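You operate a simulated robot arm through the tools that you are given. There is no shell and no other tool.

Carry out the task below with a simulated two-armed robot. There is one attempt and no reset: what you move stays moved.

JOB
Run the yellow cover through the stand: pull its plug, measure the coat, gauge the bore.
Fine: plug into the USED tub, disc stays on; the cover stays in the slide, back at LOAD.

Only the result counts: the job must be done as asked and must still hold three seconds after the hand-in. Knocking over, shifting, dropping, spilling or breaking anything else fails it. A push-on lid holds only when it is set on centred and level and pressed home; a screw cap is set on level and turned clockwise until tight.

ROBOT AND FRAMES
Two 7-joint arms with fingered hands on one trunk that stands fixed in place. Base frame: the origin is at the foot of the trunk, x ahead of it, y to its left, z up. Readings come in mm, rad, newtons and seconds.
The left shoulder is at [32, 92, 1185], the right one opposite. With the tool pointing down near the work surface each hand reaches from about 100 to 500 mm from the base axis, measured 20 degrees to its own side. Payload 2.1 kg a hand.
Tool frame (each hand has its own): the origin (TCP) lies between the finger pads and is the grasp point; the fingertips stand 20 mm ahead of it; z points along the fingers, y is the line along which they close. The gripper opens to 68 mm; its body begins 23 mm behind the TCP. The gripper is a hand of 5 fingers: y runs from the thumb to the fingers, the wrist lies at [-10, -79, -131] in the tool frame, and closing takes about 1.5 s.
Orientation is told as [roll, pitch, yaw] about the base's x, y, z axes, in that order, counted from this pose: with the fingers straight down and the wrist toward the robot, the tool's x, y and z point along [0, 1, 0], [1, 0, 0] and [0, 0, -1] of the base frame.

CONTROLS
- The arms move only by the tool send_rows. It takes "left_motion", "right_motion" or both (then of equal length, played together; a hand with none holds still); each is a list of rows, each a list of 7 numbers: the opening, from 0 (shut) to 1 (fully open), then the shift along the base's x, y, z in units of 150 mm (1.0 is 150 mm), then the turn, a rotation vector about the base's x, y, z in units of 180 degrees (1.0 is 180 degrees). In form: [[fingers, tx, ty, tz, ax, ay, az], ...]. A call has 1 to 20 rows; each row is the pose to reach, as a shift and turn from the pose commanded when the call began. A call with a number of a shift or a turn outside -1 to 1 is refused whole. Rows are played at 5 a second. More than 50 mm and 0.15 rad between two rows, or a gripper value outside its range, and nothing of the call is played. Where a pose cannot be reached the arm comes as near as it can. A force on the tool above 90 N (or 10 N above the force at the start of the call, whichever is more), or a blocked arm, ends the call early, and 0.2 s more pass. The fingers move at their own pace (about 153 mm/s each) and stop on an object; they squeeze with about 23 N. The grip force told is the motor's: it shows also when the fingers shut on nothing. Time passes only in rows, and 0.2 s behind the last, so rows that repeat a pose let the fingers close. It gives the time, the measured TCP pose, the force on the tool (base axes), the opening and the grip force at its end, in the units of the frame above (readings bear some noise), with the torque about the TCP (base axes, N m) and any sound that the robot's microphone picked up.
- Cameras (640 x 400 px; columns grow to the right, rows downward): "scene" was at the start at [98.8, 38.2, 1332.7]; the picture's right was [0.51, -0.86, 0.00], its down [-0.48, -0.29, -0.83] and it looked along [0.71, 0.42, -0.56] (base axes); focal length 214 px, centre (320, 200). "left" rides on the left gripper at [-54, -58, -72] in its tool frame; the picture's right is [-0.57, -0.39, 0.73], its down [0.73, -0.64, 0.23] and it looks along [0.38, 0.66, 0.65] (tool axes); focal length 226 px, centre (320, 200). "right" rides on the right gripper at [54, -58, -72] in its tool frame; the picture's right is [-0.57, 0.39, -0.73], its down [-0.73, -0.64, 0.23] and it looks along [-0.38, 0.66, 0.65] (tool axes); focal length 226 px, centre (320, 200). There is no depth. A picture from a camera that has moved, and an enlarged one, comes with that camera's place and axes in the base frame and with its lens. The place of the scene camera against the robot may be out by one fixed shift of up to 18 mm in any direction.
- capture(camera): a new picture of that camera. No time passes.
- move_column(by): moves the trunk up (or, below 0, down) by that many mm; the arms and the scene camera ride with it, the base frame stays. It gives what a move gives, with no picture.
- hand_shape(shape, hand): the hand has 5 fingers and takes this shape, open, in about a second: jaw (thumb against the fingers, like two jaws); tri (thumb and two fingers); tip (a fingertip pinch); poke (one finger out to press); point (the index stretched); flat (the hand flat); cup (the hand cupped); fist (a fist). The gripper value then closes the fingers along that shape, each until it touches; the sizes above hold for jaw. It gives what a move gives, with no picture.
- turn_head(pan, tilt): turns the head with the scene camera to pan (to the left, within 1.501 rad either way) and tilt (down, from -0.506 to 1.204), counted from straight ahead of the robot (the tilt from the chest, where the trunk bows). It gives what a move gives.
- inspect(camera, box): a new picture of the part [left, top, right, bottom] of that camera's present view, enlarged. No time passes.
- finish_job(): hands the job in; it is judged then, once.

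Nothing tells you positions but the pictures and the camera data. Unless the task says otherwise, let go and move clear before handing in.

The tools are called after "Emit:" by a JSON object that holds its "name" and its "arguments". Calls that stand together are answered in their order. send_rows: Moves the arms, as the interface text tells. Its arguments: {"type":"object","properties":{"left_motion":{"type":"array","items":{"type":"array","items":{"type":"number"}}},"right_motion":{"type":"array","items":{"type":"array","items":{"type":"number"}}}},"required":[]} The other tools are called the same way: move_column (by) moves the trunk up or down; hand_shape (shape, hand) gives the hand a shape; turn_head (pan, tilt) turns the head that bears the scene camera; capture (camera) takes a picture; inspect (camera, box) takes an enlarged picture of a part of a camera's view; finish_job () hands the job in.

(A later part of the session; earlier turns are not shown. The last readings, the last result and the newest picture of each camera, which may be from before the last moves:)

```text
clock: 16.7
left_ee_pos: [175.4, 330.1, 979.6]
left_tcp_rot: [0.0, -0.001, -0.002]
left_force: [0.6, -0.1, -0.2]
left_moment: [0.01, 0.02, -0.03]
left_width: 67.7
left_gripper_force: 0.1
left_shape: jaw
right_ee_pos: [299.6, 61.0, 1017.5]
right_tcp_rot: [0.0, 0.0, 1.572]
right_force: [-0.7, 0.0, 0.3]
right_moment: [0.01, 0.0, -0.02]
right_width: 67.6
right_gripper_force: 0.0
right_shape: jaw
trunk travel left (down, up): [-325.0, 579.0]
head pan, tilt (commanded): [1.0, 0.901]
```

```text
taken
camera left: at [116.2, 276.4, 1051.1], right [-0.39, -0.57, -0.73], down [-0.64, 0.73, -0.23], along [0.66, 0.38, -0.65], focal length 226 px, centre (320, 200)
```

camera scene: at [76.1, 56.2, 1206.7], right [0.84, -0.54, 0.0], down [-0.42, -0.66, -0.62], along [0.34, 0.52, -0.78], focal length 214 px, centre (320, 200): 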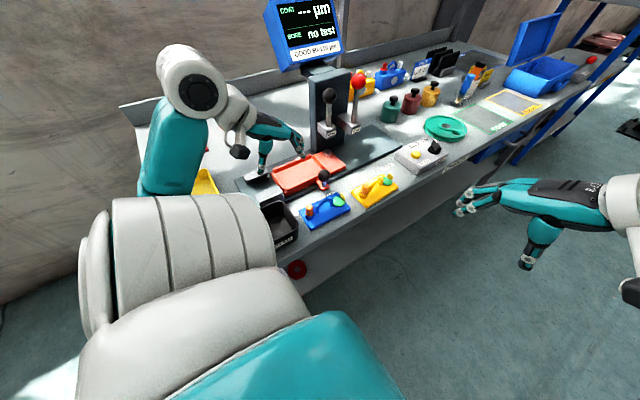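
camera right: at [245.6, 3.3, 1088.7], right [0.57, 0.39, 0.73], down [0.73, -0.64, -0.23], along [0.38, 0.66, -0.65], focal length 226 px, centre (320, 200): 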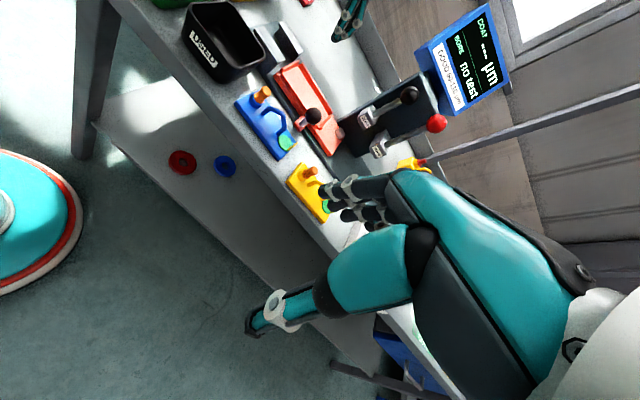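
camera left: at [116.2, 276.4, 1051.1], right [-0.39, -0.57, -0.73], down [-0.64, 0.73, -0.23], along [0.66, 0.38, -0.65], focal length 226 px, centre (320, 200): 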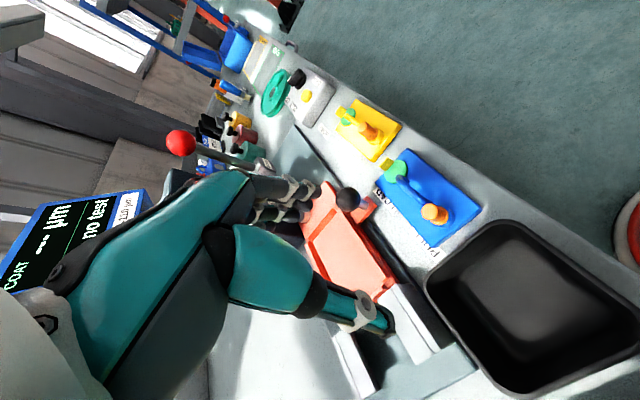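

Emit:
{"name": "inspect", "arguments": {"camera": "left", "box": [320, 80, 420, 170]}}

Emit:
{"name": "inspect", "arguments": {"camera": "right", "box": [270, 150, 350, 230]}}

Emit:
{"name": "inspect", "arguments": {"camera": "scene", "box": [290, 150, 420, 230]}}

```text
4.44 times, centred on (370, 125) of left
camera zoom: at [116.2, 276.4, 1051.1], right [-0.39, -0.57, -0.73], down [-0.64, 0.73, -0.23], along [0.66, 0.38, -0.65], focal length 1005 px, centre (98, 533)
```

zoom: 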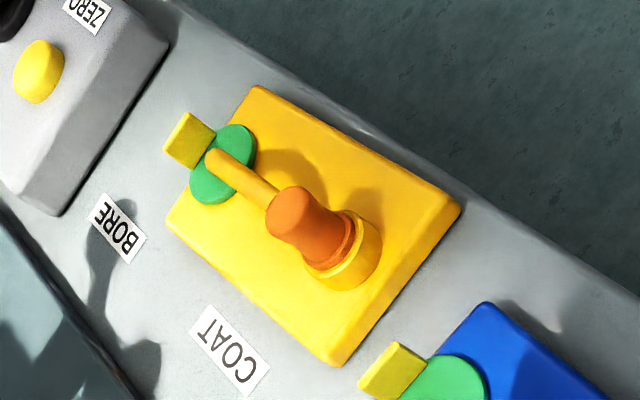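

```text
5.00 times, centred on (310, 190) of right
camera zoom: at [245.6, 3.3, 1088.7], right [0.57, 0.39, 0.73], down [0.73, -0.64, -0.23], along [0.38, 0.66, -0.65], focal length 1130 px, centre (370, 250)
```

zoom: 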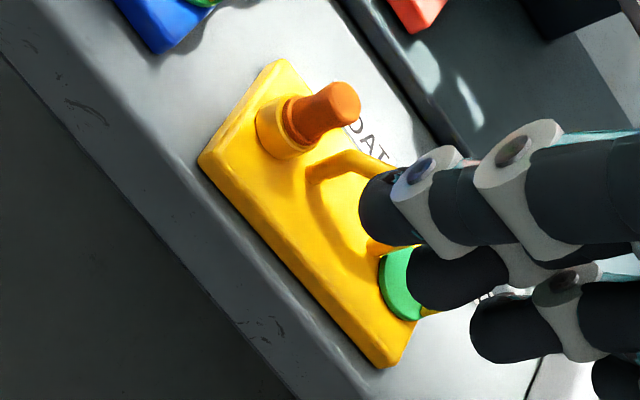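

```text
4.92 times, centred on (355, 190) of scene
camera zoom: at [76.1, 56.2, 1206.7], right [0.84, -0.54, 0.0], down [-0.42, -0.66, -0.62], along [0.34, 0.52, -0.78], focal length 1056 px, centre (148, 249)
```

zoom: 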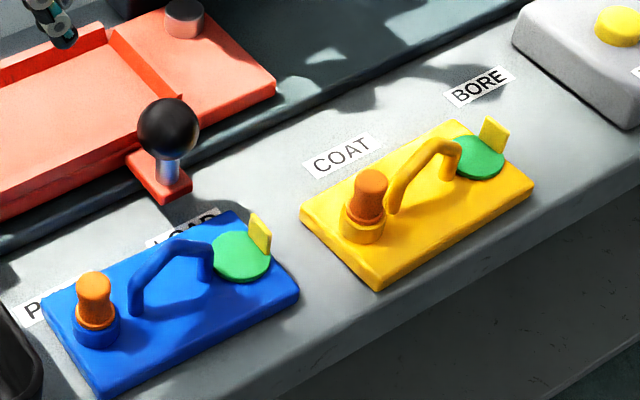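

Now I have it: table z≈798, handle bar of the yellow cover along x at about (390, 286), top z≈838, plug top at (347, 286, 842), disc at x≈428. I'll yaw the left hand 90° so it closes across the handle and bring it above, moving the right (camera) hand slightly back.

Emit:
{"name": "send_rows", "arguments": {"left_motion": [[1, 0.08, -0.03, 0, 0, 0, 0.046], [1, 0.17, -0.06, 0, 0, 0, 0.092], [1, 0.26, -0.09, 0, 0, 0, 0.138], [1, 0.35, -0.12, 0, 0, 0, 0.184], [1, 0.44, -0.15, 0, 0, 0, 0.23], [1, 0.53, -0.18, 0, 0, 0, 0.276], [1, 0.62, -0.21, 0, 0, 0, 0.322], [1, 0.71, -0.24, 0, 0, 0, 0.368], [1, 0.8, -0.27, 0, 0, 0, 0.414], [1, 0.89, -0.29, 0, 0, 0, 0.46], [1, 0.97, -0.29, 0, 0, 0, 0.5], [1, 0.97, -0.29, 0, 0, 0, 0.5]], "right_motion": [[1, 0.03, -0.03, 0, 0, 0, 0], [1, 0.06, -0.06, 0, 0, 0, 0], [1, 0.09, -0.09, 0, 0, 0, 0], [1, 0.12, -0.12, 0, 0, 0, 0], [1, 0.15, -0.15, 0, 0, 0, 0], [1, 0.18, -0.18, 0, 0, 0, 0], [1, 0.21, -0.21, 0, 0, 0, 0], [1, 0.24, -0.24, 0, 0, 0, 0], [1, 0.27, -0.27, 0, 0, 0, 0], [1, 0.27, -0.27, 0, 0, 0, 0], [1, 0.27, -0.27, 0, 0, 0, 0], [1, 0.27, -0.27, 0, 0, 0, 0]]}}

Emit:
{"name": "capture", "arguments": {"camera": "right"}}

Emit:
{"name": "capture", "arguments": {"camera": "scene"}}

```text
clock: 19.3
left_ee_pos: [321.8, 289.0, 979.4]
left_tcp_rot: [0.0, 0.002, 1.571]
left_force: [-0.4, 0.0, 0.2]
left_moment: [-0.03, -0.01, -0.01]
left_width: 67.8
left_gripper_force: 0.1
left_shape: jaw
left hand out of reach, approached as far as the arm can: row 3, 4
right_ee_pos: [339.6, 21.8, 1017.2]
right_tcp_rot: [0.0, 0.0, 1.571]
right_force: [-0.7, -0.4, -0.4]
right_moment: [-0.02, -0.01, 0.0]
right_width: 67.6
right_gripper_force: 0.1
right_shape: jaw
trunk travel left (down, up): [-325.0, 579.0]
head pan, tilt (commanded): [1.0, 0.901]
```

```text
taken
camera right: at [286.7, -35.7, 1088.3], right [0.57, 0.39, 0.73], down [0.73, -0.64, -0.23], along [0.38, 0.66, -0.65], focal length 226 px, centre (320, 200)
```

right: 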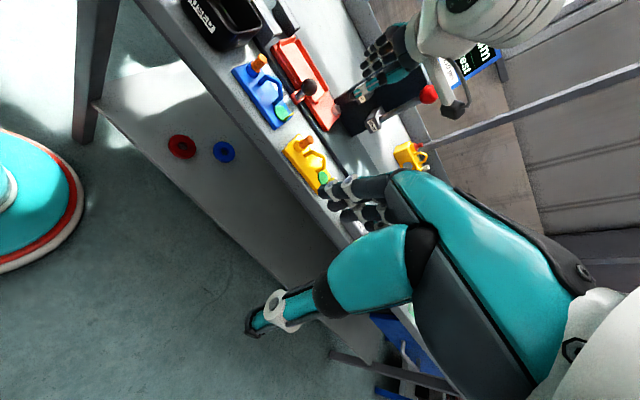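

```text
taken
camera scene: at [76.3, 56.2, 1206.7], right [0.84, -0.54, 0.0], down [-0.42, -0.66, -0.62], along [0.34, 0.52, -0.78], focal length 214 px, centre (320, 200)
```

scene: 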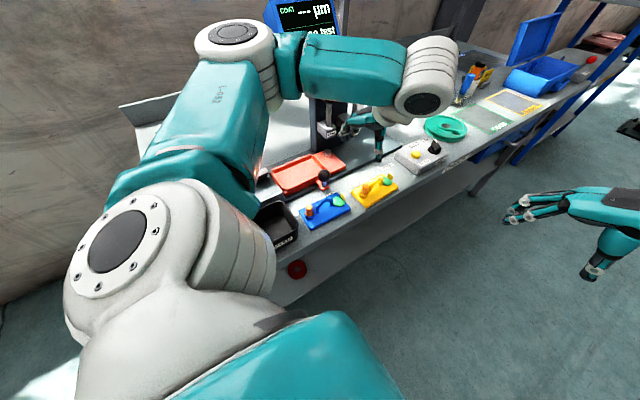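

Emit:
{"name": "inspect", "arguments": {"camera": "right", "box": [320, 0, 480, 120]}}

Emit:
{"name": "inspect", "arguments": {"camera": "scene", "box": [310, 60, 470, 190]}}

Emit:
{"name": "capture", "arguments": {"camera": "left"}}

```text
3.33 times, centred on (400, 60) of right
camera zoom: at [286.7, -35.7, 1088.3], right [0.57, 0.39, 0.73], down [0.73, -0.64, -0.23], along [0.38, 0.66, -0.65], focal length 754 px, centre (53, 667)
```

zoom: 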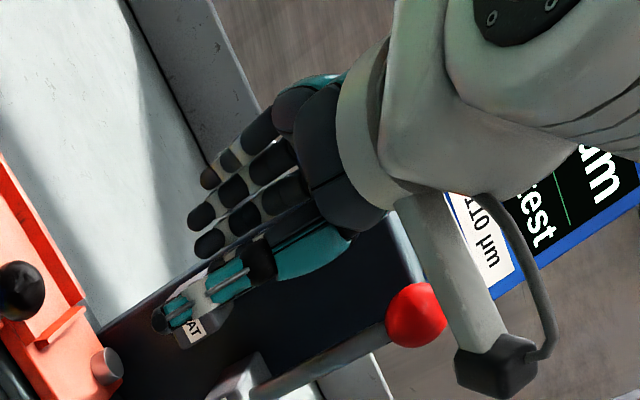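

```text
3.08 times, centred on (390, 125) of scene
camera zoom: at [76.3, 56.2, 1206.7], right [0.84, -0.54, 0.0], down [-0.42, -0.66, -0.62], along [0.34, 0.52, -0.78], focal length 660 px, centre (105, 431)
```

zoom: 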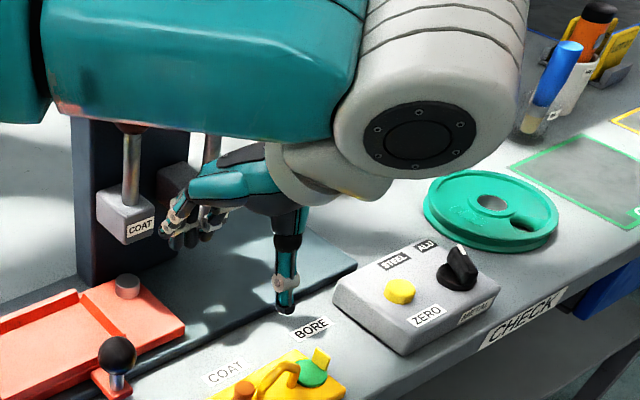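

```text
taken
camera left: at [375.0, 230.7, 1050.8], right [0.57, -0.39, -0.73], down [-0.73, -0.64, -0.23], along [-0.38, 0.66, -0.65], focal length 226 px, centre (320, 200)
```

left: 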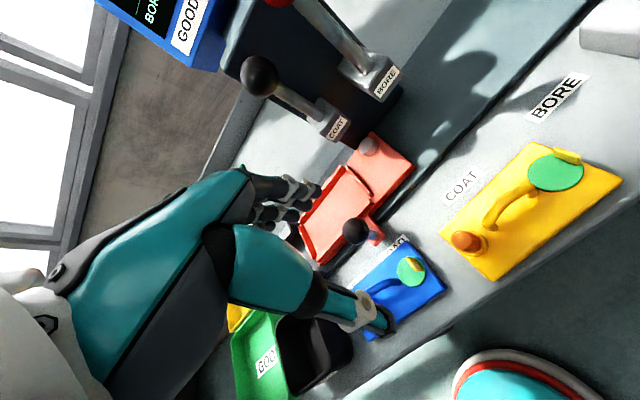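

Emit:
{"name": "inspect", "arguments": {"camera": "left", "box": [430, 130, 630, 290]}}

Emit:
{"name": "inspect", "arguments": {"camera": "left", "box": [240, 100, 440, 270]}}

```text
2.50 times, centred on (530, 210) of left
camera zoom: at [375.0, 230.7, 1050.8], right [0.57, -0.39, -0.73], down [-0.73, -0.64, -0.23], along [-0.38, 0.66, -0.65], focal length 565 px, centre (-205, 175)
```

zoom: 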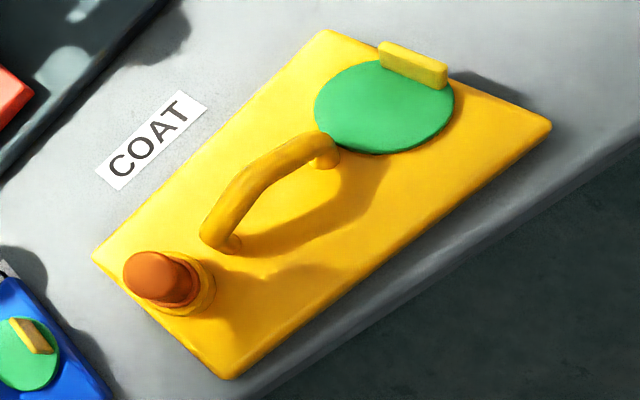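

```text
2.35 times, centred on (340, 185) of left
camera zoom: at [375.0, 230.7, 1050.8], right [0.57, -0.39, -0.73], down [-0.73, -0.64, -0.23], along [-0.38, 0.66, -0.65], focal length 532 px, centre (273, 235)
```

zoom: 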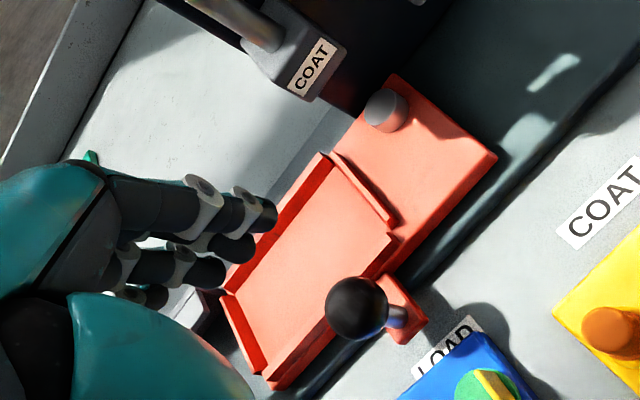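

The handle of the yellow cover runs along x near y≈287 with about 2° yaw; fingers will straddle it. I'll move above it and check alignment before descending.

Emit:
{"name": "send_rows", "arguments": {"left_motion": [[1, 0.17, -0.005, -0.05, 0, 0, 0.003], [1, 0.34, -0.01, -0.15, 0, 0, 0.006], [1, 0.495, -0.013, -0.3, 0, 0, 0.01], [1, 0.495, -0.013, -0.5, 0, 0, 0.011], [1, 0.495, -0.013, -0.5, 0, 0, 0.011]]}}

Emit:
{"name": "capture", "arguments": {"camera": "left"}}

Emit:
{"name": "inspect", "arguments": {"camera": "scene", "box": [320, 100, 480, 230]}}

Emit:
{"name": "inspect", "arguments": {"camera": "right", "box": [250, 80, 420, 220]}}

```text
clock: 20.5
left_ee_pos: [394.8, 284.2, 904.4]
left_tcp_rot: [0.0, 0.0, 1.606]
left_force: [0.2, 0.2, -0.9]
left_moment: [-0.03, -0.03, 0.0]
left_width: 67.7
left_gripper_force: 0.0
left_shape: jaw
right_ee_pos: [340.9, 22.1, 1016.8]
right_tcp_rot: [0.0, 0.001, 1.571]
right_force: [-0.4, -0.2, 0.4]
right_moment: [0.02, 0.0, 0.0]
right_width: 67.7
right_gripper_force: 0.1
right_shape: jaw
trunk travel left (down, up): [-325.0, 579.0]
head pan, tilt (commanded): [1.0, 0.901]
```

```text
taken
camera left: at [451.1, 228.6, 975.2], right [0.58, -0.37, -0.73], down [-0.71, -0.66, -0.23], along [-0.4, 0.65, -0.65], focal length 226 px, centre (320, 200)
```

left: 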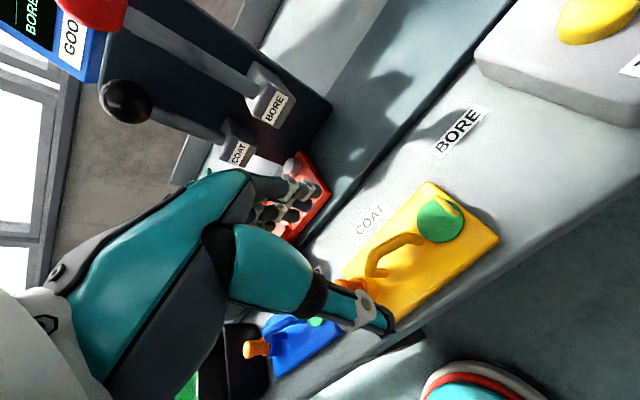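

```text
3.08 times, centred on (400, 165) of scene
camera zoom: at [76.3, 56.2, 1206.7], right [0.84, -0.54, 0.0], down [-0.42, -0.66, -0.62], along [0.34, 0.52, -0.78], focal length 660 px, centre (74, 308)
```

zoom: 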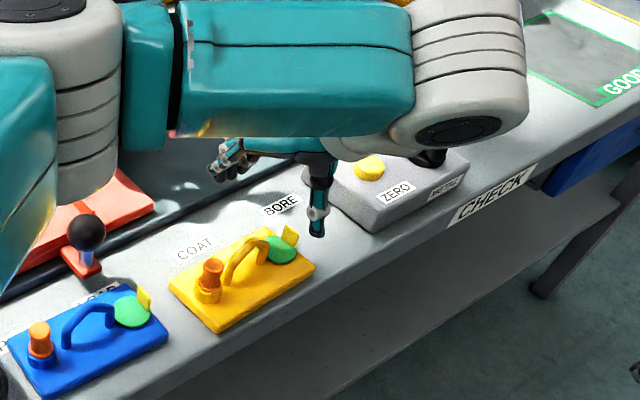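

```text
2.86 times, centred on (335, 150) of right
camera zoom: at [286.7, -35.7, 1088.4], right [0.57, 0.39, 0.73], down [0.73, -0.64, -0.23], along [0.38, 0.66, -0.65], focal length 646 px, centre (277, 343)
```

zoom: 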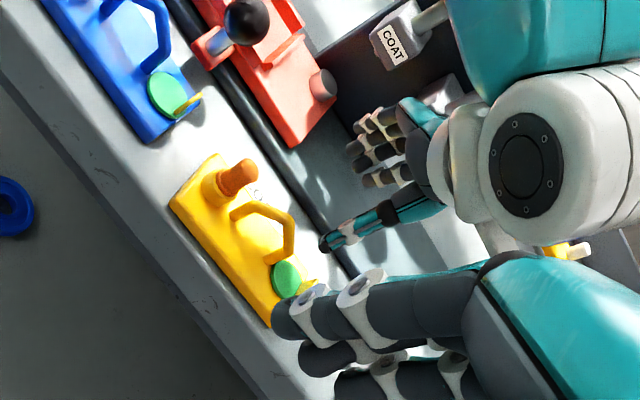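

Emit:
{"name": "inspect", "arguments": {"camera": "left", "box": [330, 170, 510, 340]}}

```text
2.35 times, centred on (420, 255) of left
camera zoom: at [451.1, 228.6, 975.2], right [0.58, -0.37, -0.73], down [-0.71, -0.66, -0.23], along [-0.4, 0.65, -0.65], focal length 532 px, centre (85, 71)
```

zoom: 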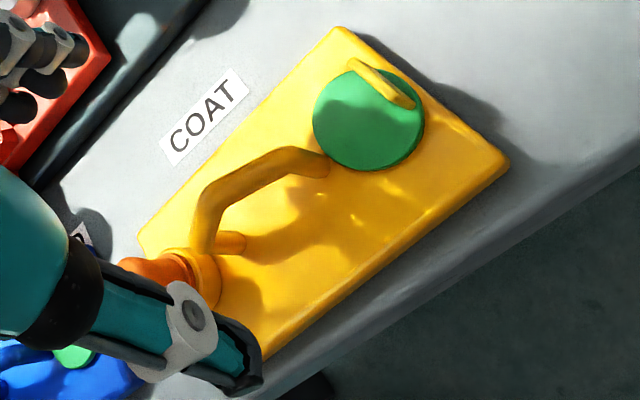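

Handle estimated at y≈289, bar top z≈838. I'll shift 4 mm in y and descend to TCP z≈836.

Emit:
{"name": "send_rows", "arguments": {"left_motion": [[1, 0, 0.03, -0.15, 0, 0, 0], [1, 0, 0.03, -0.3, 0, 0, 0], [1, 0, 0.03, -0.4, 0, 0, 0], [1, 0, 0.03, -0.455, 0, 0, 0], [1, 0, 0.03, -0.455, 0, 0, 0]]}}

Emit:
{"name": "capture", "arguments": {"camera": "left"}}

Emit:
{"name": "inspect", "arguments": {"camera": "scene", "box": [330, 130, 430, 220]}}

Emit:
{"name": "inspect", "arguments": {"camera": "right", "box": [270, 110, 380, 210]}}

```text
clock: 21.7
left_ee_pos: [396.4, 287.6, 834.9]
left_tcp_rot: [0.0, -0.001, 1.605]
left_force: [0.2, -0.2, 0.4]
left_moment: [0.01, -0.02, -0.01]
left_width: 67.8
left_gripper_force: 0.1
left_shape: jaw
right_ee_pos: [341.0, 21.9, 1017.2]
right_tcp_rot: [0.0, 0.002, 1.571]
right_force: [0.0, -0.3, -0.3]
right_moment: [0.0, -0.03, -0.02]
right_width: 67.9
right_gripper_force: 0.0
right_shape: jaw
trunk travel left (down, up): [-325.0, 579.0]
head pan, tilt (commanded): [1.0, 0.901]
```

```text
taken
camera left: at [451.7, 231.3, 906.2], right [0.58, -0.37, -0.73], down [-0.71, -0.66, -0.23], along [-0.4, 0.65, -0.65], focal length 226 px, centre (320, 200)
```

left: 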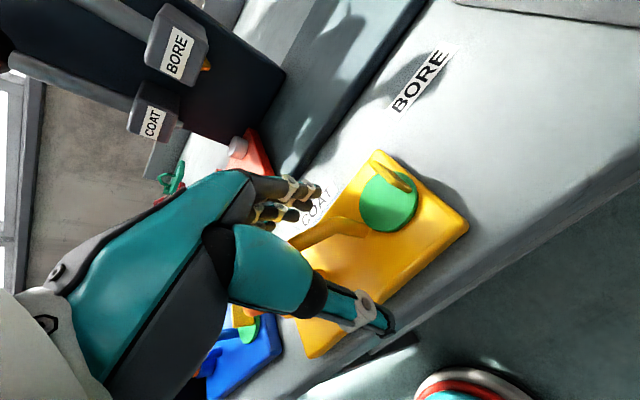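

```text
4.44 times, centred on (380, 175) of scene
camera zoom: at [76.3, 56.2, 1206.7], right [0.84, -0.54, 0.0], down [-0.42, -0.66, -0.62], along [0.34, 0.52, -0.78], focal length 953 px, centre (53, 311)
```

zoom: 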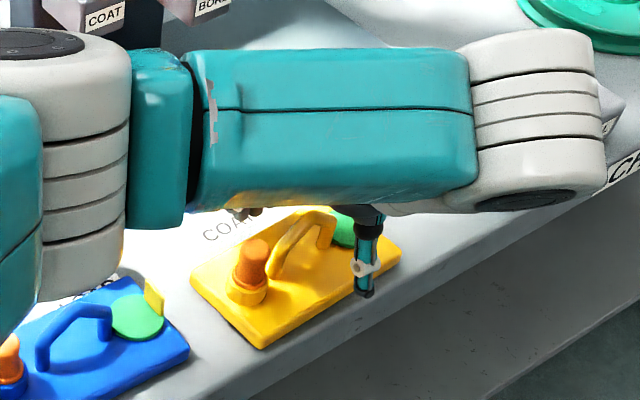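

```text
4.00 times, centred on (325, 160) of right
camera zoom: at [286.7, -35.7, 1088.3], right [0.57, 0.39, 0.73], down [0.73, -0.64, -0.23], along [0.38, 0.66, -0.65], focal length 904 px, centre (300, 360)
```

zoom: 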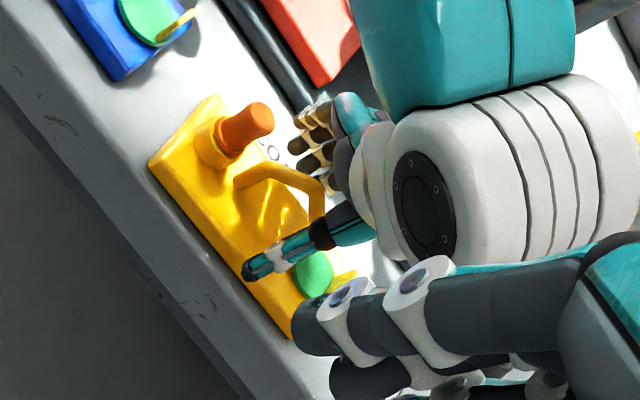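

Refined by cross-checking several views: the handle arch tops out near z≈848 with the bar centred around y≈288. I'll raise 6 mm so the pads meet the bar, then close.

Emit:
{"name": "send_rows", "arguments": {"left_motion": [[1, 0, 0.003, 0.04, 0, 0, 0], [0.6, 0, 0.003, 0.04, 0, 0, 0], [0.3, 0, 0.003, 0.04, 0, 0, 0], [0, 0, 0.003, 0.04, 0, 0, 0], [0, 0, 0.003, 0.04, 0, 0, 0], [0, 0, 0.003, 0.04, 0, 0, 0], [0, 0, 0.003, 0.04, 0, 0, 0], [0, 0, 0.003, 0.04, 0, 0, 0]]}}

Emit:
{"name": "inspect", "arguments": {"camera": "left", "box": [200, 130, 480, 350]}}

Emit:
{"name": "inspect", "arguments": {"camera": "right", "box": [270, 110, 380, 210]}}

Emit:
{"name": "inspect", "arguments": {"camera": "scene", "box": [330, 130, 430, 220]}}

```text
clock: 23.5
left_ee_pos: [395.5, 289.6, 842.6]
left_tcp_rot: [0.0, 0.002, 1.604]
left_force: [-0.3, 1.2, -1.4]
left_moment: [0.05, 0.05, -0.05]
left_width: 0.3
left_gripper_force: 23.3
left_shape: jaw
right_ee_pos: [340.5, 21.9, 1016.6]
right_tcp_rot: [0.0, 0.0, 1.57]
right_force: [0.2, 0.4, 0.0]
right_moment: [0.02, -0.01, 0.0]
right_width: 67.6
right_gripper_force: 0.1
right_shape: jaw
trunk travel left (down, up): [-325.0, 579.0]
head pan, tilt (commanded): [1.0, 0.901]
```

```text
1.82 times, centred on (340, 240) of left
camera zoom: at [451.9, 232.3, 912.7], right [0.58, -0.37, -0.73], down [-0.71, -0.66, -0.23], along [-0.4, 0.65, -0.65], focal length 411 px, centre (284, 127)
```

zoom: 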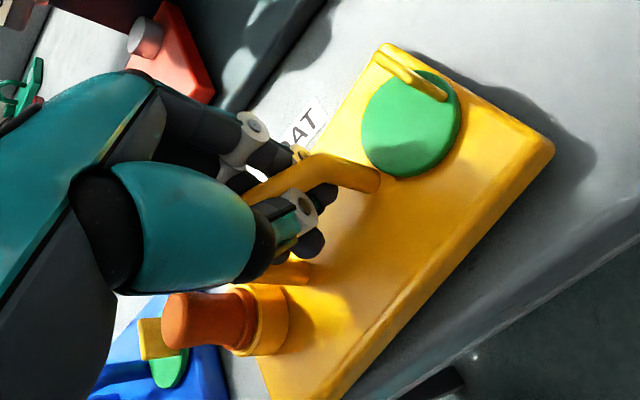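

```text
4.00 times, centred on (325, 160) of right
camera zoom: at [286.7, -35.6, 1088.3], right [0.57, 0.39, 0.73], down [0.73, -0.64, -0.23], along [0.38, 0.66, -0.65], focal length 904 px, centre (300, 360)
```

zoom: 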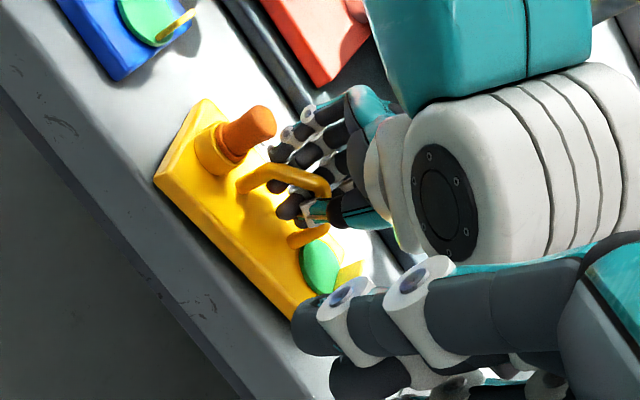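

```text
4.44 times, centred on (380, 175) of scene
camera zoom: at [76.3, 56.3, 1206.7], right [0.84, -0.54, 0.0], down [-0.42, -0.66, -0.62], along [0.34, 0.52, -0.78], focal length 953 px, centre (53, 311)
```

zoom: 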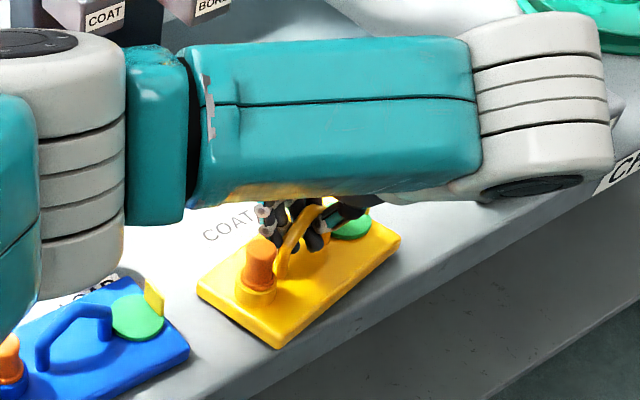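

The fingers read 0.3 mm – thumb and fingers met under the bar inside the arch rather than pinching it. I'll reopen, rise about 12 mm and close again on the bar itself.

Emit:
{"name": "send_rows", "arguments": {"left_motion": [[0.5, 0, 0, 0, 0, 0, 0], [1, 0, 0, 0, 0, 0, 0], [1, 0, 0, 0, 0, 0, 0], [1, 0, 0, 0, 0, 0, 0], [1, -0.02, 0, 0.08, 0, 0, 0], [0.5, -0.02, 0, 0.08, 0, 0, 0], [0, -0.02, 0, 0.08, 0, 0, 0], [0, -0.02, 0, 0.08, 0, 0, 0], [0, -0.02, 0, 0.08, 0, 0, 0], [0, -0.02, 0, 0.08, 0, 0, 0], [0, -0.02, 0, 0.08, 0, 0, 0]]}}

Emit:
{"name": "inspect", "arguments": {"camera": "left", "box": [200, 130, 480, 350]}}

Emit:
{"name": "inspect", "arguments": {"camera": "right", "box": [270, 110, 380, 210]}}

```text
clock: 25.9
left_ee_pos: [392.3, 289.0, 854.0]
left_tcp_rot: [-0.002, -0.002, 1.604]
left_force: [0.1, -0.2, -1.8]
left_moment: [0.04, 0.03, -0.06]
left_width: 3.6
left_gripper_force: 22.9
left_shape: jaw
right_ee_pos: [341.4, 22.1, 1017.6]
right_tcp_rot: [0.0, 0.0, 1.571]
right_force: [0.8, 0.2, 1.0]
right_moment: [0.0, 0.01, 0.03]
right_width: 67.5
right_gripper_force: 0.1
right_shape: jaw
trunk travel left (down, up): [-325.0, 579.0]
head pan, tilt (commanded): [1.0, 0.901]
```

```text
1.82 times, centred on (340, 240) of left
camera zoom: at [449.6, 232.8, 924.7], right [0.58, -0.37, -0.73], down [-0.71, -0.66, -0.23], along [-0.4, 0.65, -0.65], focal length 411 px, centre (284, 127)
```

zoom: 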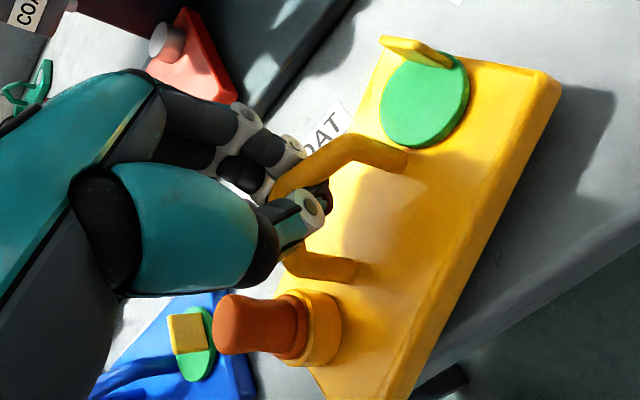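

```text
4.00 times, centred on (325, 160) of right
camera zoom: at [286.7, -35.6, 1088.3], right [0.57, 0.39, 0.73], down [0.73, -0.64, -0.23], along [0.38, 0.66, -0.65], focal length 904 px, centre (300, 360)
```

zoom: 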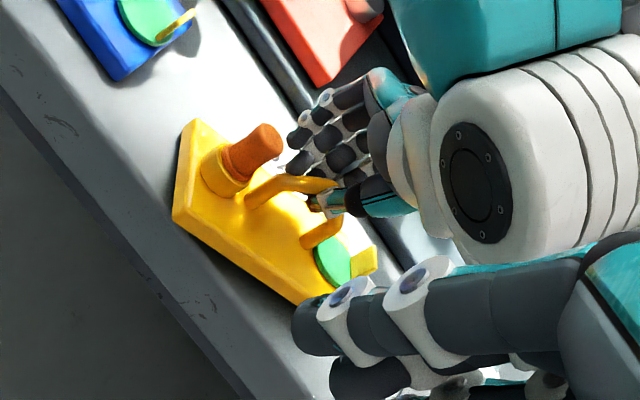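

The four fingers push off-centre against the thumb and twisted the cover a little. I'll open, switch to the three-finger grip so only index and middle oppose the thumb, and look again.

Emit:
{"name": "send_rows", "arguments": {"left_motion": [[0.5, 0, 0, 0, 0, 0, 0], [1, 0, 0, 0, 0, 0, 0], [1, 0, 0, 0, 0, 0, 0], [1, 0, 0, 0.1, 0, 0, 0], [1, 0, 0, 0.2, 0, 0, 0], [1, 0, 0, 0.2, 0, 0, 0]]}}

Emit:
{"name": "hand_shape", "arguments": {"hand": "left", "shape": "tri"}}

Emit:
{"name": "inspect", "arguments": {"camera": "left", "box": [200, 130, 480, 350]}}

Emit:
{"name": "inspect", "arguments": {"camera": "right", "box": [260, 90, 380, 210]}}

Emit:
{"name": "inspect", "arguments": {"camera": "scene", "box": [330, 130, 430, 220]}}

```text
clock: 27.3
left_ee_pos: [393.7, 289.5, 884.6]
left_tcp_rot: [0.001, 0.0, 1.603]
left_force: [-0.2, -0.2, 0.1]
left_moment: [0.0, 0.02, 0.0]
left_width: 67.8
left_gripper_force: 0.1
left_shape: jaw
right_ee_pos: [340.3, 21.4, 1016.6]
right_tcp_rot: [0.0, -0.001, 1.573]
right_force: [0.2, -0.1, 0.2]
right_moment: [0.01, 0.0, -0.01]
right_width: 67.4
right_gripper_force: 0.1
right_shape: jaw
trunk travel left (down, up): [-325.0, 579.0]
head pan, tilt (commanded): [1.0, 0.901]
```

```text
clock: 28.2
left_ee_pos: [394.6, 290.1, 885.2]
left_tcp_rot: [0.0, 0.001, 1.604]
left_force: [0.1, 1.0, 0.3]
left_moment: [0.01, -0.03, 0.0]
left_width: 67.8
left_gripper_force: 0.0
left_shape: tri
right_ee_pos: [341.2, 22.0, 1016.9]
right_tcp_rot: [0.0, -0.001, 1.571]
right_force: [0.5, -0.1, -0.5]
right_moment: [-0.02, 0.04, 0.01]
right_width: 67.9
right_gripper_force: 0.0
right_shape: jaw
trunk travel left (down, up): [-325.0, 579.0]
head pan, tilt (commanded): [1.0, 0.901]
```

```text
1.82 times, centred on (340, 240) of left
camera zoom: at [450.6, 232.9, 955.9], right [0.58, -0.37, -0.73], down [-0.71, -0.66, -0.23], along [-0.4, 0.65, -0.65], focal length 411 px, centre (284, 127)
```

zoom: 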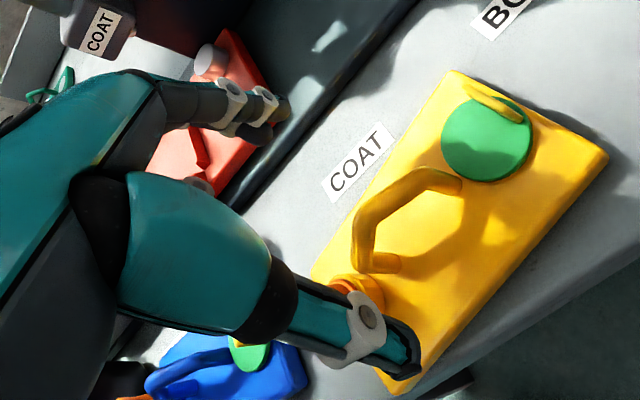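

```text
3.33 times, centred on (320, 150) of right
camera zoom: at [286.7, -35.7, 1088.3], right [0.57, 0.39, 0.73], down [0.73, -0.64, -0.23], along [0.38, 0.66, -0.65], focal length 754 px, centre (320, 367)
```

zoom: 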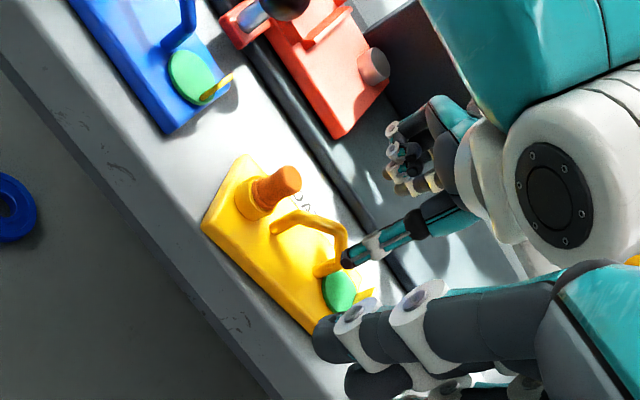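

```text
4.44 times, centred on (380, 175) of scene
camera zoom: at [76.3, 56.2, 1206.7], right [0.84, -0.54, 0.0], down [-0.42, -0.66, -0.62], along [0.34, 0.52, -0.78], focal length 953 px, centre (53, 311)
```

zoom: 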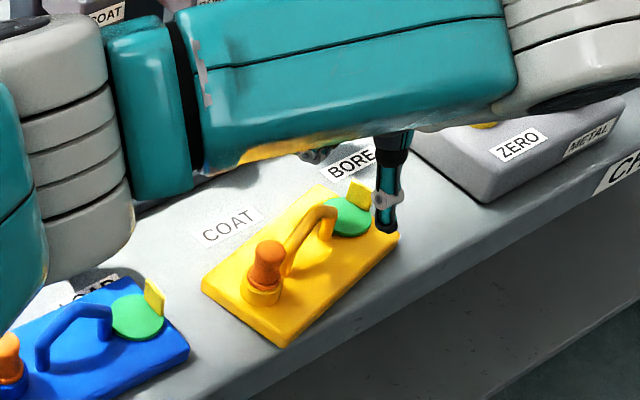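

The cover now lies yawed about 11° with handle centre near (393, 289). I'll align the three-finger grip to it, descend to TCP z≈854 so the fingertips take the bar, and close.

Emit:
{"name": "send_rows", "arguments": {"left_motion": [[1, 0.003, -0.007, -0.05, 0, 0, 0.03], [1, 0.003, -0.007, -0.13, 0, 0, 0.05], [1, 0.003, -0.007, -0.2, 0, 0, 0.05], [1, 0.003, -0.007, -0.207, 0, 0, 0.05], [0.5, 0.003, -0.007, -0.207, 0, 0, 0.05], [0, 0.003, -0.007, -0.207, 0, 0, 0.05], [0, 0.003, -0.007, -0.207, 0, 0, 0.05], [0, 0.003, -0.007, -0.207, 0, 0, 0.05], [0, 0.003, -0.007, -0.207, 0, 0, 0.05], [0, 0.003, -0.007, -0.207, 0, 0, 0.05]]}}

Emit:
{"name": "inspect", "arguments": {"camera": "left", "box": [200, 130, 480, 350]}}

Emit:
{"name": "inspect", "arguments": {"camera": "right", "box": [270, 110, 380, 210]}}

Emit:
{"name": "inspect", "arguments": {"camera": "scene", "box": [330, 130, 430, 220]}}

```text
clock: 30.4
left_ee_pos: [393.7, 289.2, 854.2]
left_tcp_rot: [-0.001, -0.001, 1.762]
left_force: [-0.2, 0.8, -2.2]
left_moment: [0.06, -0.01, 0.03]
left_width: 3.7
left_gripper_force: 22.6
left_shape: tri
right_ee_pos: [340.5, 21.6, 1016.6]
right_tcp_rot: [0.0, 0.001, 1.571]
right_force: [-0.5, -0.2, -0.3]
right_moment: [0.01, -0.02, 0.0]
right_width: 67.5
right_gripper_force: 0.0
right_shape: jaw
trunk travel left (down, up): [-325.0, 579.0]
head pan, tilt (commanded): [1.0, 0.901]
```

```text
1.82 times, centred on (340, 240) of left
camera zoom: at [457.1, 241.7, 924.9], right [0.63, -0.27, -0.73], down [-0.6, -0.77, -0.23], along [-0.5, 0.58, -0.65], focal length 411 px, centre (284, 127)
```

zoom: 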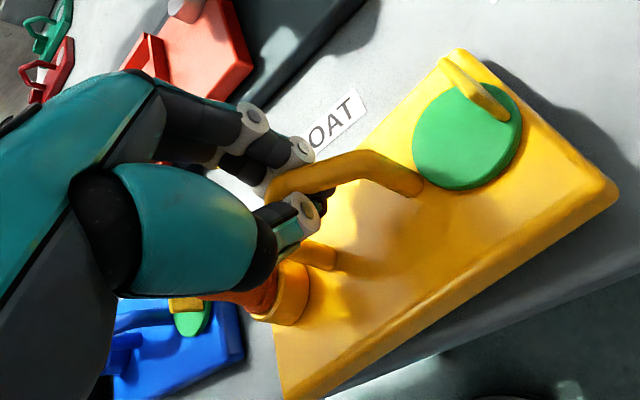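

```text
4.00 times, centred on (325, 160) of right
camera zoom: at [286.8, -35.6, 1088.3], right [0.57, 0.39, 0.73], down [0.73, -0.64, -0.23], along [0.38, 0.66, -0.65], focal length 904 px, centre (300, 360)
```

zoom: 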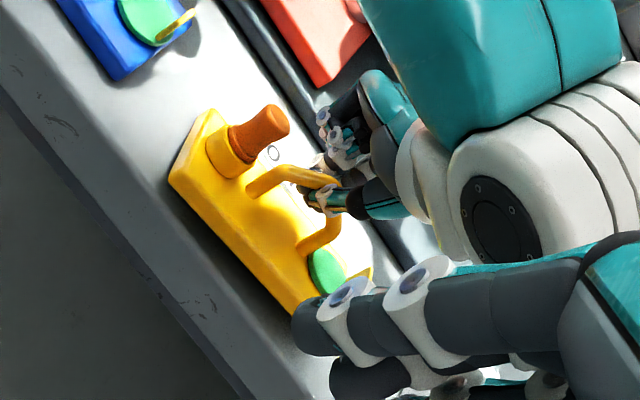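

```text
4.44 times, centred on (380, 175) of scene
camera zoom: at [76.4, 56.3, 1206.7], right [0.84, -0.54, 0.0], down [-0.42, -0.66, -0.62], along [0.34, 0.52, -0.78], focal length 953 px, centre (53, 311)
```

zoom: 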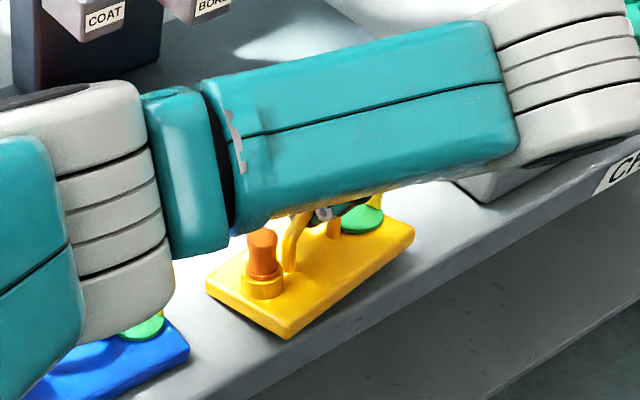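

The bar now lies between thumb and the two fingers (3.7 mm residual opening). I'll lift slowly 20 mm and check the hold.

Emit:
{"name": "send_rows", "arguments": {"left_motion": [[0, 0, 0, 0.03, 0, 0, 0], [0, 0, 0, 0.06, 0, 0, 0], [0, 0, 0, 0.1, 0, 0, 0], [0, 0, 0, 0.14, 0, 0, 0], [0, 0, 0, 0.14, 0, 0, 0]]}}

Emit:
{"name": "inspect", "arguments": {"camera": "right", "box": [270, 110, 380, 210]}}

Emit:
{"name": "inspect", "arguments": {"camera": "scene", "box": [330, 130, 430, 220]}}

Emit:
{"name": "inspect", "arguments": {"camera": "left", "box": [200, 130, 480, 350]}}

```text
clock: 31.6
left_ee_pos: [392.1, 289.6, 875.8]
left_tcp_rot: [-0.001, -0.001, 1.761]
left_force: [0.5, 0.0, -2.4]
left_moment: [0.03, 0.01, 0.01]
left_width: 3.3
left_gripper_force: 23.1
left_shape: tri
right_ee_pos: [340.2, 22.1, 1016.2]
right_tcp_rot: [-0.001, -0.002, 1.57]
right_force: [0.9, -0.3, 1.3]
right_moment: [0.0, 0.02, 0.02]
right_width: 67.7
right_gripper_force: 0.1
right_shape: jaw
trunk travel left (down, up): [-325.0, 579.0]
head pan, tilt (commanded): [1.0, 0.901]
```

```text
4.00 times, centred on (325, 160) of right
camera zoom: at [286.8, -35.6, 1088.3], right [0.57, 0.39, 0.73], down [0.73, -0.64, -0.23], along [0.38, 0.66, -0.65], focal length 904 px, centre (300, 360)
```

zoom: 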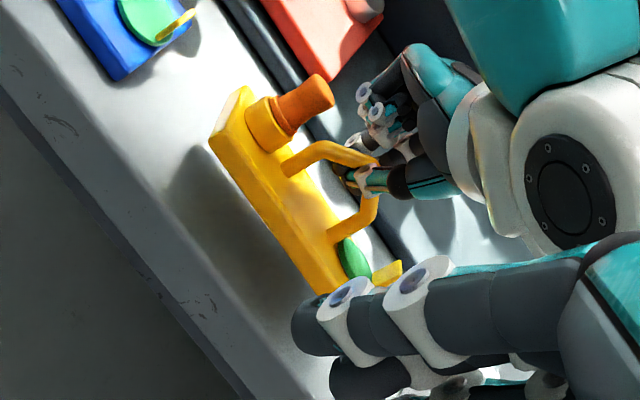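

```text
4.44 times, centred on (380, 175) of scene
camera zoom: at [76.5, 56.3, 1206.7], right [0.84, -0.54, 0.0], down [-0.42, -0.66, -0.62], along [0.34, 0.52, -0.78], focal length 953 px, centre (53, 311)
```

zoom: 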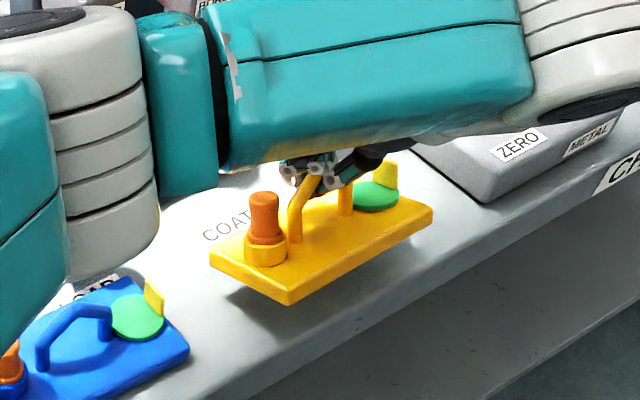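

```text
1.82 times, centred on (340, 240) of left
camera zoom: at [456.8, 242.5, 946.9], right [0.63, -0.27, -0.73], down [-0.6, -0.77, -0.23], along [-0.5, 0.58, -0.65], focal length 411 px, centre (284, 127)
```

zoom: 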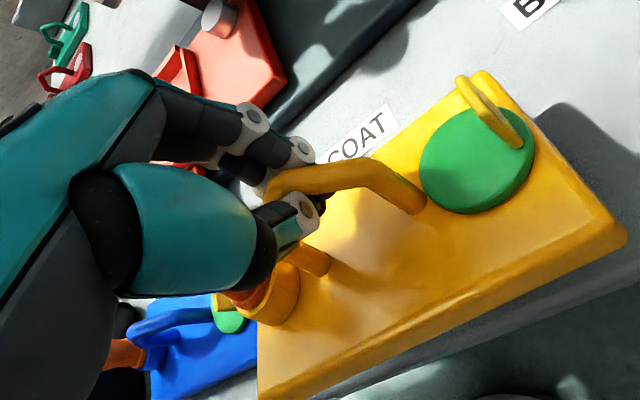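

The cover is up and hanging in the grip (about 2.2 N). I'll fold the right hand's fingers out of its camera view, raise the cover further and inspect its attitude.

Emit:
{"name": "hand_shape", "arguments": {"hand": "right", "shape": "fist"}}

Emit:
{"name": "send_rows", "arguments": {"left_motion": [[0, 0, 0, 0.1, 0, 0, 0], [0, 0, 0, 0.2, 0, 0, 0], [0, 0, 0, 0.3, 0, 0, 0], [0, 0, 0, 0.4, 0, 0, 0], [0, 0, 0, 0.4, 0, 0, 0]]}}

Emit:
{"name": "capture", "arguments": {"camera": "right"}}

Emit:
{"name": "capture", "arguments": {"camera": "left"}}

Emit:
{"name": "capture", "arguments": {"camera": "scene"}}

```text
clock: 32.5
left_ee_pos: [392.6, 289.3, 875.4]
left_tcp_rot: [0.001, -0.001, 1.761]
left_force: [0.4, -0.2, -3.1]
left_moment: [0.04, -0.01, 0.01]
left_width: 3.3
left_gripper_force: 22.7
left_shape: tri
right_ee_pos: [341.9, 22.1, 1016.5]
right_tcp_rot: [-0.001, 0.001, 1.571]
right_force: [0.4, -0.2, 0.4]
right_moment: [0.0, 0.01, -0.01]
right_width: 0.0
right_gripper_force: 0.1
right_shape: fist
trunk travel left (down, up): [-325.0, 579.0]
head pan, tilt (commanded): [1.0, 0.901]
```

```text
clock: 33.7
left_ee_pos: [392.2, 290.3, 933.8]
left_tcp_rot: [0.0, 0.001, 1.761]
left_force: [-0.2, 0.5, -2.9]
left_moment: [0.04, 0.01, -0.01]
left_width: 3.3
left_gripper_force: 23.4
left_shape: tri
right_ee_pos: [340.3, 22.1, 1016.1]
right_tcp_rot: [0.001, 0.002, 1.57]
right_force: [0.3, 0.3, -0.7]
right_moment: [-0.01, -0.01, -0.01]
right_width: 0.0
right_gripper_force: 0.0
right_shape: fist
trunk travel left (down, up): [-325.0, 579.0]
head pan, tilt (commanded): [1.0, 0.901]
```

```text
taken
camera right: at [286.8, -35.6, 1088.3], right [0.57, 0.39, 0.73], down [0.73, -0.64, -0.23], along [0.38, 0.66, -0.65], focal length 226 px, centre (320, 200)
```

right: 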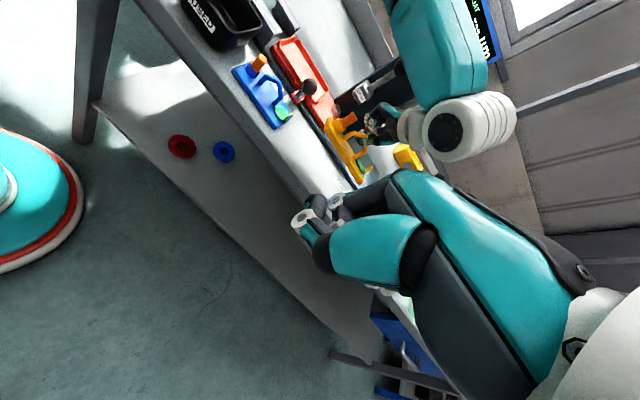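

```text
taken
camera left: at [456.9, 243.3, 1005.1], right [0.63, -0.27, -0.73], down [-0.6, -0.77, -0.23], along [-0.5, 0.58, -0.65], focal length 226 px, centre (320, 200)
```

left: 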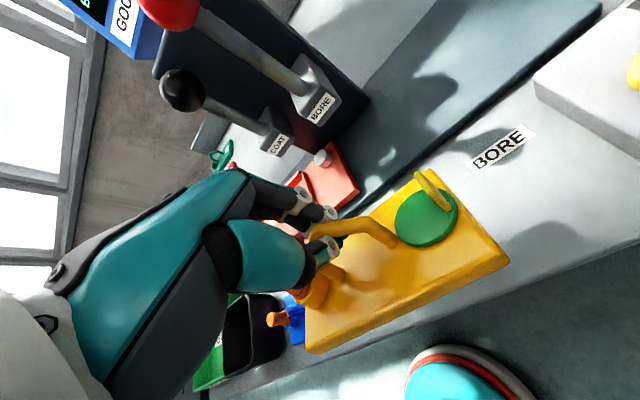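

```text
taken
camera scene: at [76.4, 56.3, 1206.7], right [0.84, -0.54, 0.0], down [-0.42, -0.66, -0.62], along [0.34, 0.52, -0.78], focal length 214 px, centre (320, 200)
```

scene: 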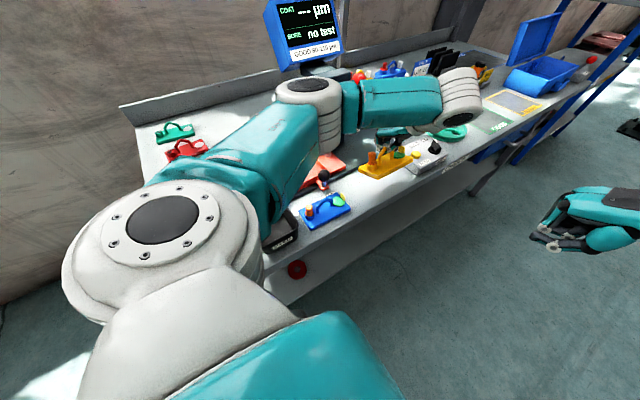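

Emit:
{"name": "inspect", "arguments": {"camera": "right", "box": [310, 95, 420, 195]}}

Emit:
{"name": "inspect", "arguments": {"camera": "left", "box": [280, 150, 520, 360]}}

Emit:
{"name": "inspect", "arguments": {"camera": "scene", "box": [340, 110, 450, 200]}}

```text
4.00 times, centred on (365, 145) of right
camera zoom: at [286.8, -35.6, 1088.3], right [0.57, 0.39, 0.73], down [0.73, -0.64, -0.23], along [0.38, 0.66, -0.65], focal length 904 px, centre (140, 420)
```

zoom: 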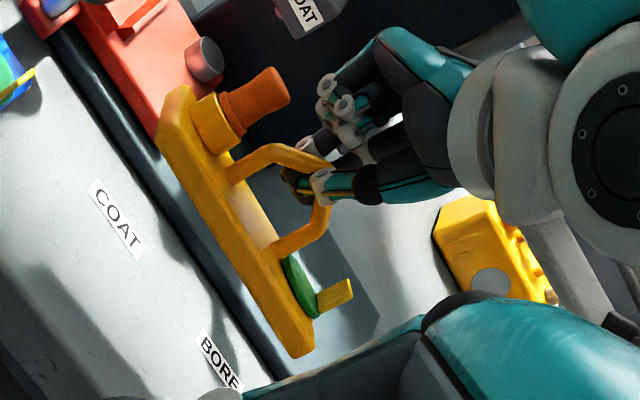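

```text
1.90 times, centred on (400, 255) of left
camera zoom: at [456.9, 243.3, 1005.1], right [0.63, -0.27, -0.73], down [-0.6, -0.77, -0.23], along [-0.5, 0.58, -0.65], focal length 431 px, centre (168, 95)
```

zoom: 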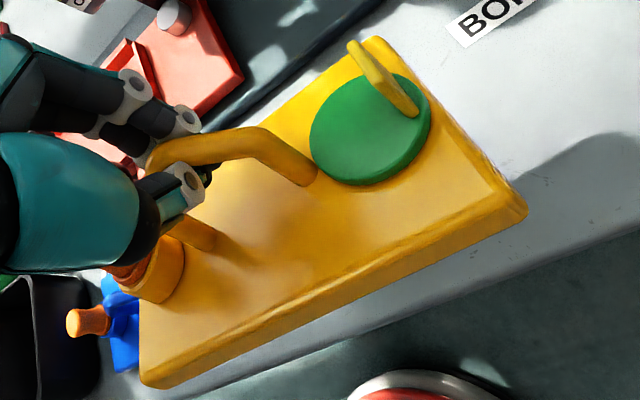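

```text
4.44 times, centred on (395, 155) of scene
camera zoom: at [76.4, 56.3, 1206.7], right [0.84, -0.54, 0.0], down [-0.42, -0.66, -0.62], along [0.34, 0.52, -0.78], focal length 953 px, centre (-13, 400)
```

zoom: 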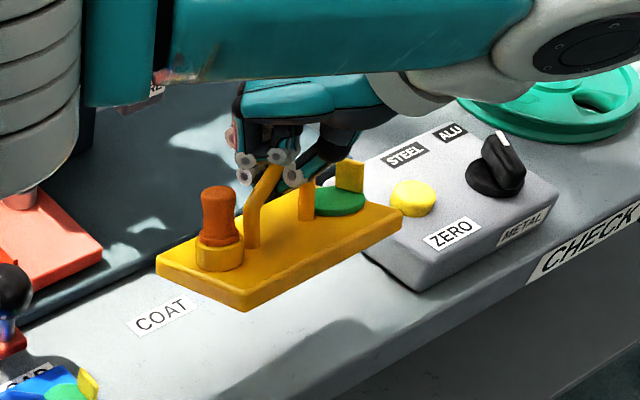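

Triangulating shows the held cover is nearly aligned in yaw but rolled ~15° (its +y edge hangs low). I'll roll the hand +15° about x to level it and re-check.

Emit:
{"name": "send_rows", "arguments": {"left_motion": [[0, 0, 0, 0, 0.03, 0, 0.003], [0, 0, 0, 0, 0.06, 0, 0.006], [0, 0, 0, 0, 0.083, 0, 0.009], [0, 0, 0, 0, 0.083, 0, 0.009]]}}

Emit:
{"name": "inspect", "arguments": {"camera": "right", "box": [310, 95, 420, 195]}}

Emit:
{"name": "inspect", "arguments": {"camera": "left", "box": [280, 150, 520, 360]}}

Emit:
{"name": "inspect", "arguments": {"camera": "scene", "box": [340, 110, 450, 200]}}

```text
clock: 34.7
left_ee_pos: [393.3, 289.2, 933.9]
left_tcp_rot: [-0.054, -0.256, 1.797]
left_force: [1.0, -0.1, -2.2]
left_moment: [-0.04, -0.02, -0.01]
left_width: 3.3
left_gripper_force: 23.0
left_shape: tri
right_ee_pos: [341.0, 22.3, 1016.9]
right_tcp_rot: [0.0, -0.001, 1.571]
right_force: [-0.3, -0.1, -0.6]
right_moment: [-0.02, 0.01, 0.0]
right_width: 0.0
right_gripper_force: 0.0
right_shape: fist
trunk travel left (down, up): [-325.0, 579.0]
head pan, tilt (commanded): [1.0, 0.901]
```

```text
4.00 times, centred on (365, 145) of right
camera zoom: at [286.9, -35.6, 1088.3], right [0.57, 0.39, 0.73], down [0.73, -0.64, -0.23], along [0.38, 0.66, -0.65], focal length 904 px, centre (140, 420)
```

zoom: 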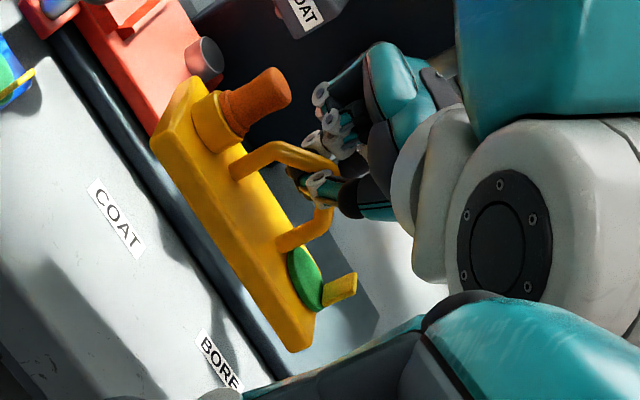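

```text
1.90 times, centred on (400, 255) of left
camera zoom: at [458.8, 227.7, 990.5], right [0.63, -0.06, -0.77], down [-0.58, -0.7, -0.42], along [-0.51, 0.71, -0.48], focal length 431 px, centre (168, 95)
```

zoom: 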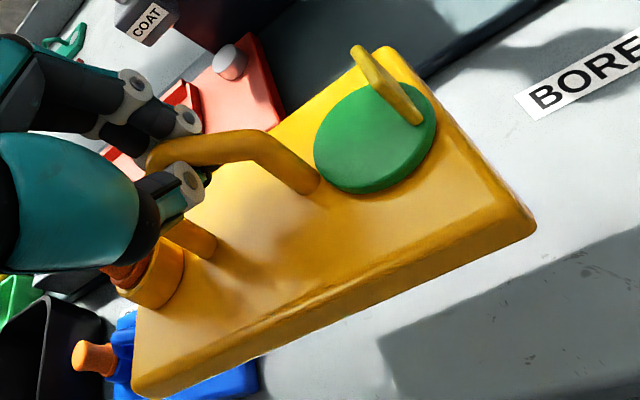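

```text
4.44 times, centred on (395, 155) of scene
camera zoom: at [76.5, 56.3, 1206.7], right [0.84, -0.54, 0.0], down [-0.42, -0.66, -0.62], along [0.34, 0.52, -0.78], focal length 953 px, centre (-13, 400)
```

zoom: 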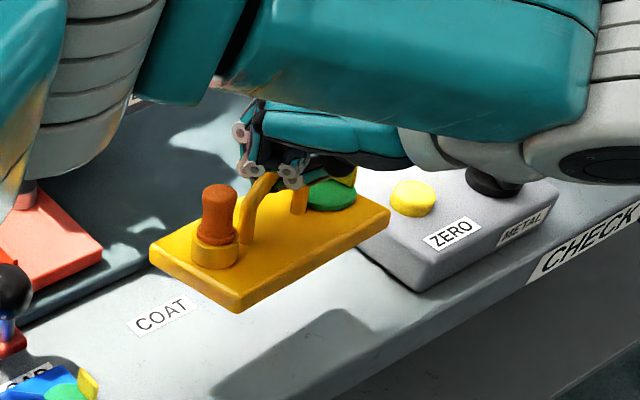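

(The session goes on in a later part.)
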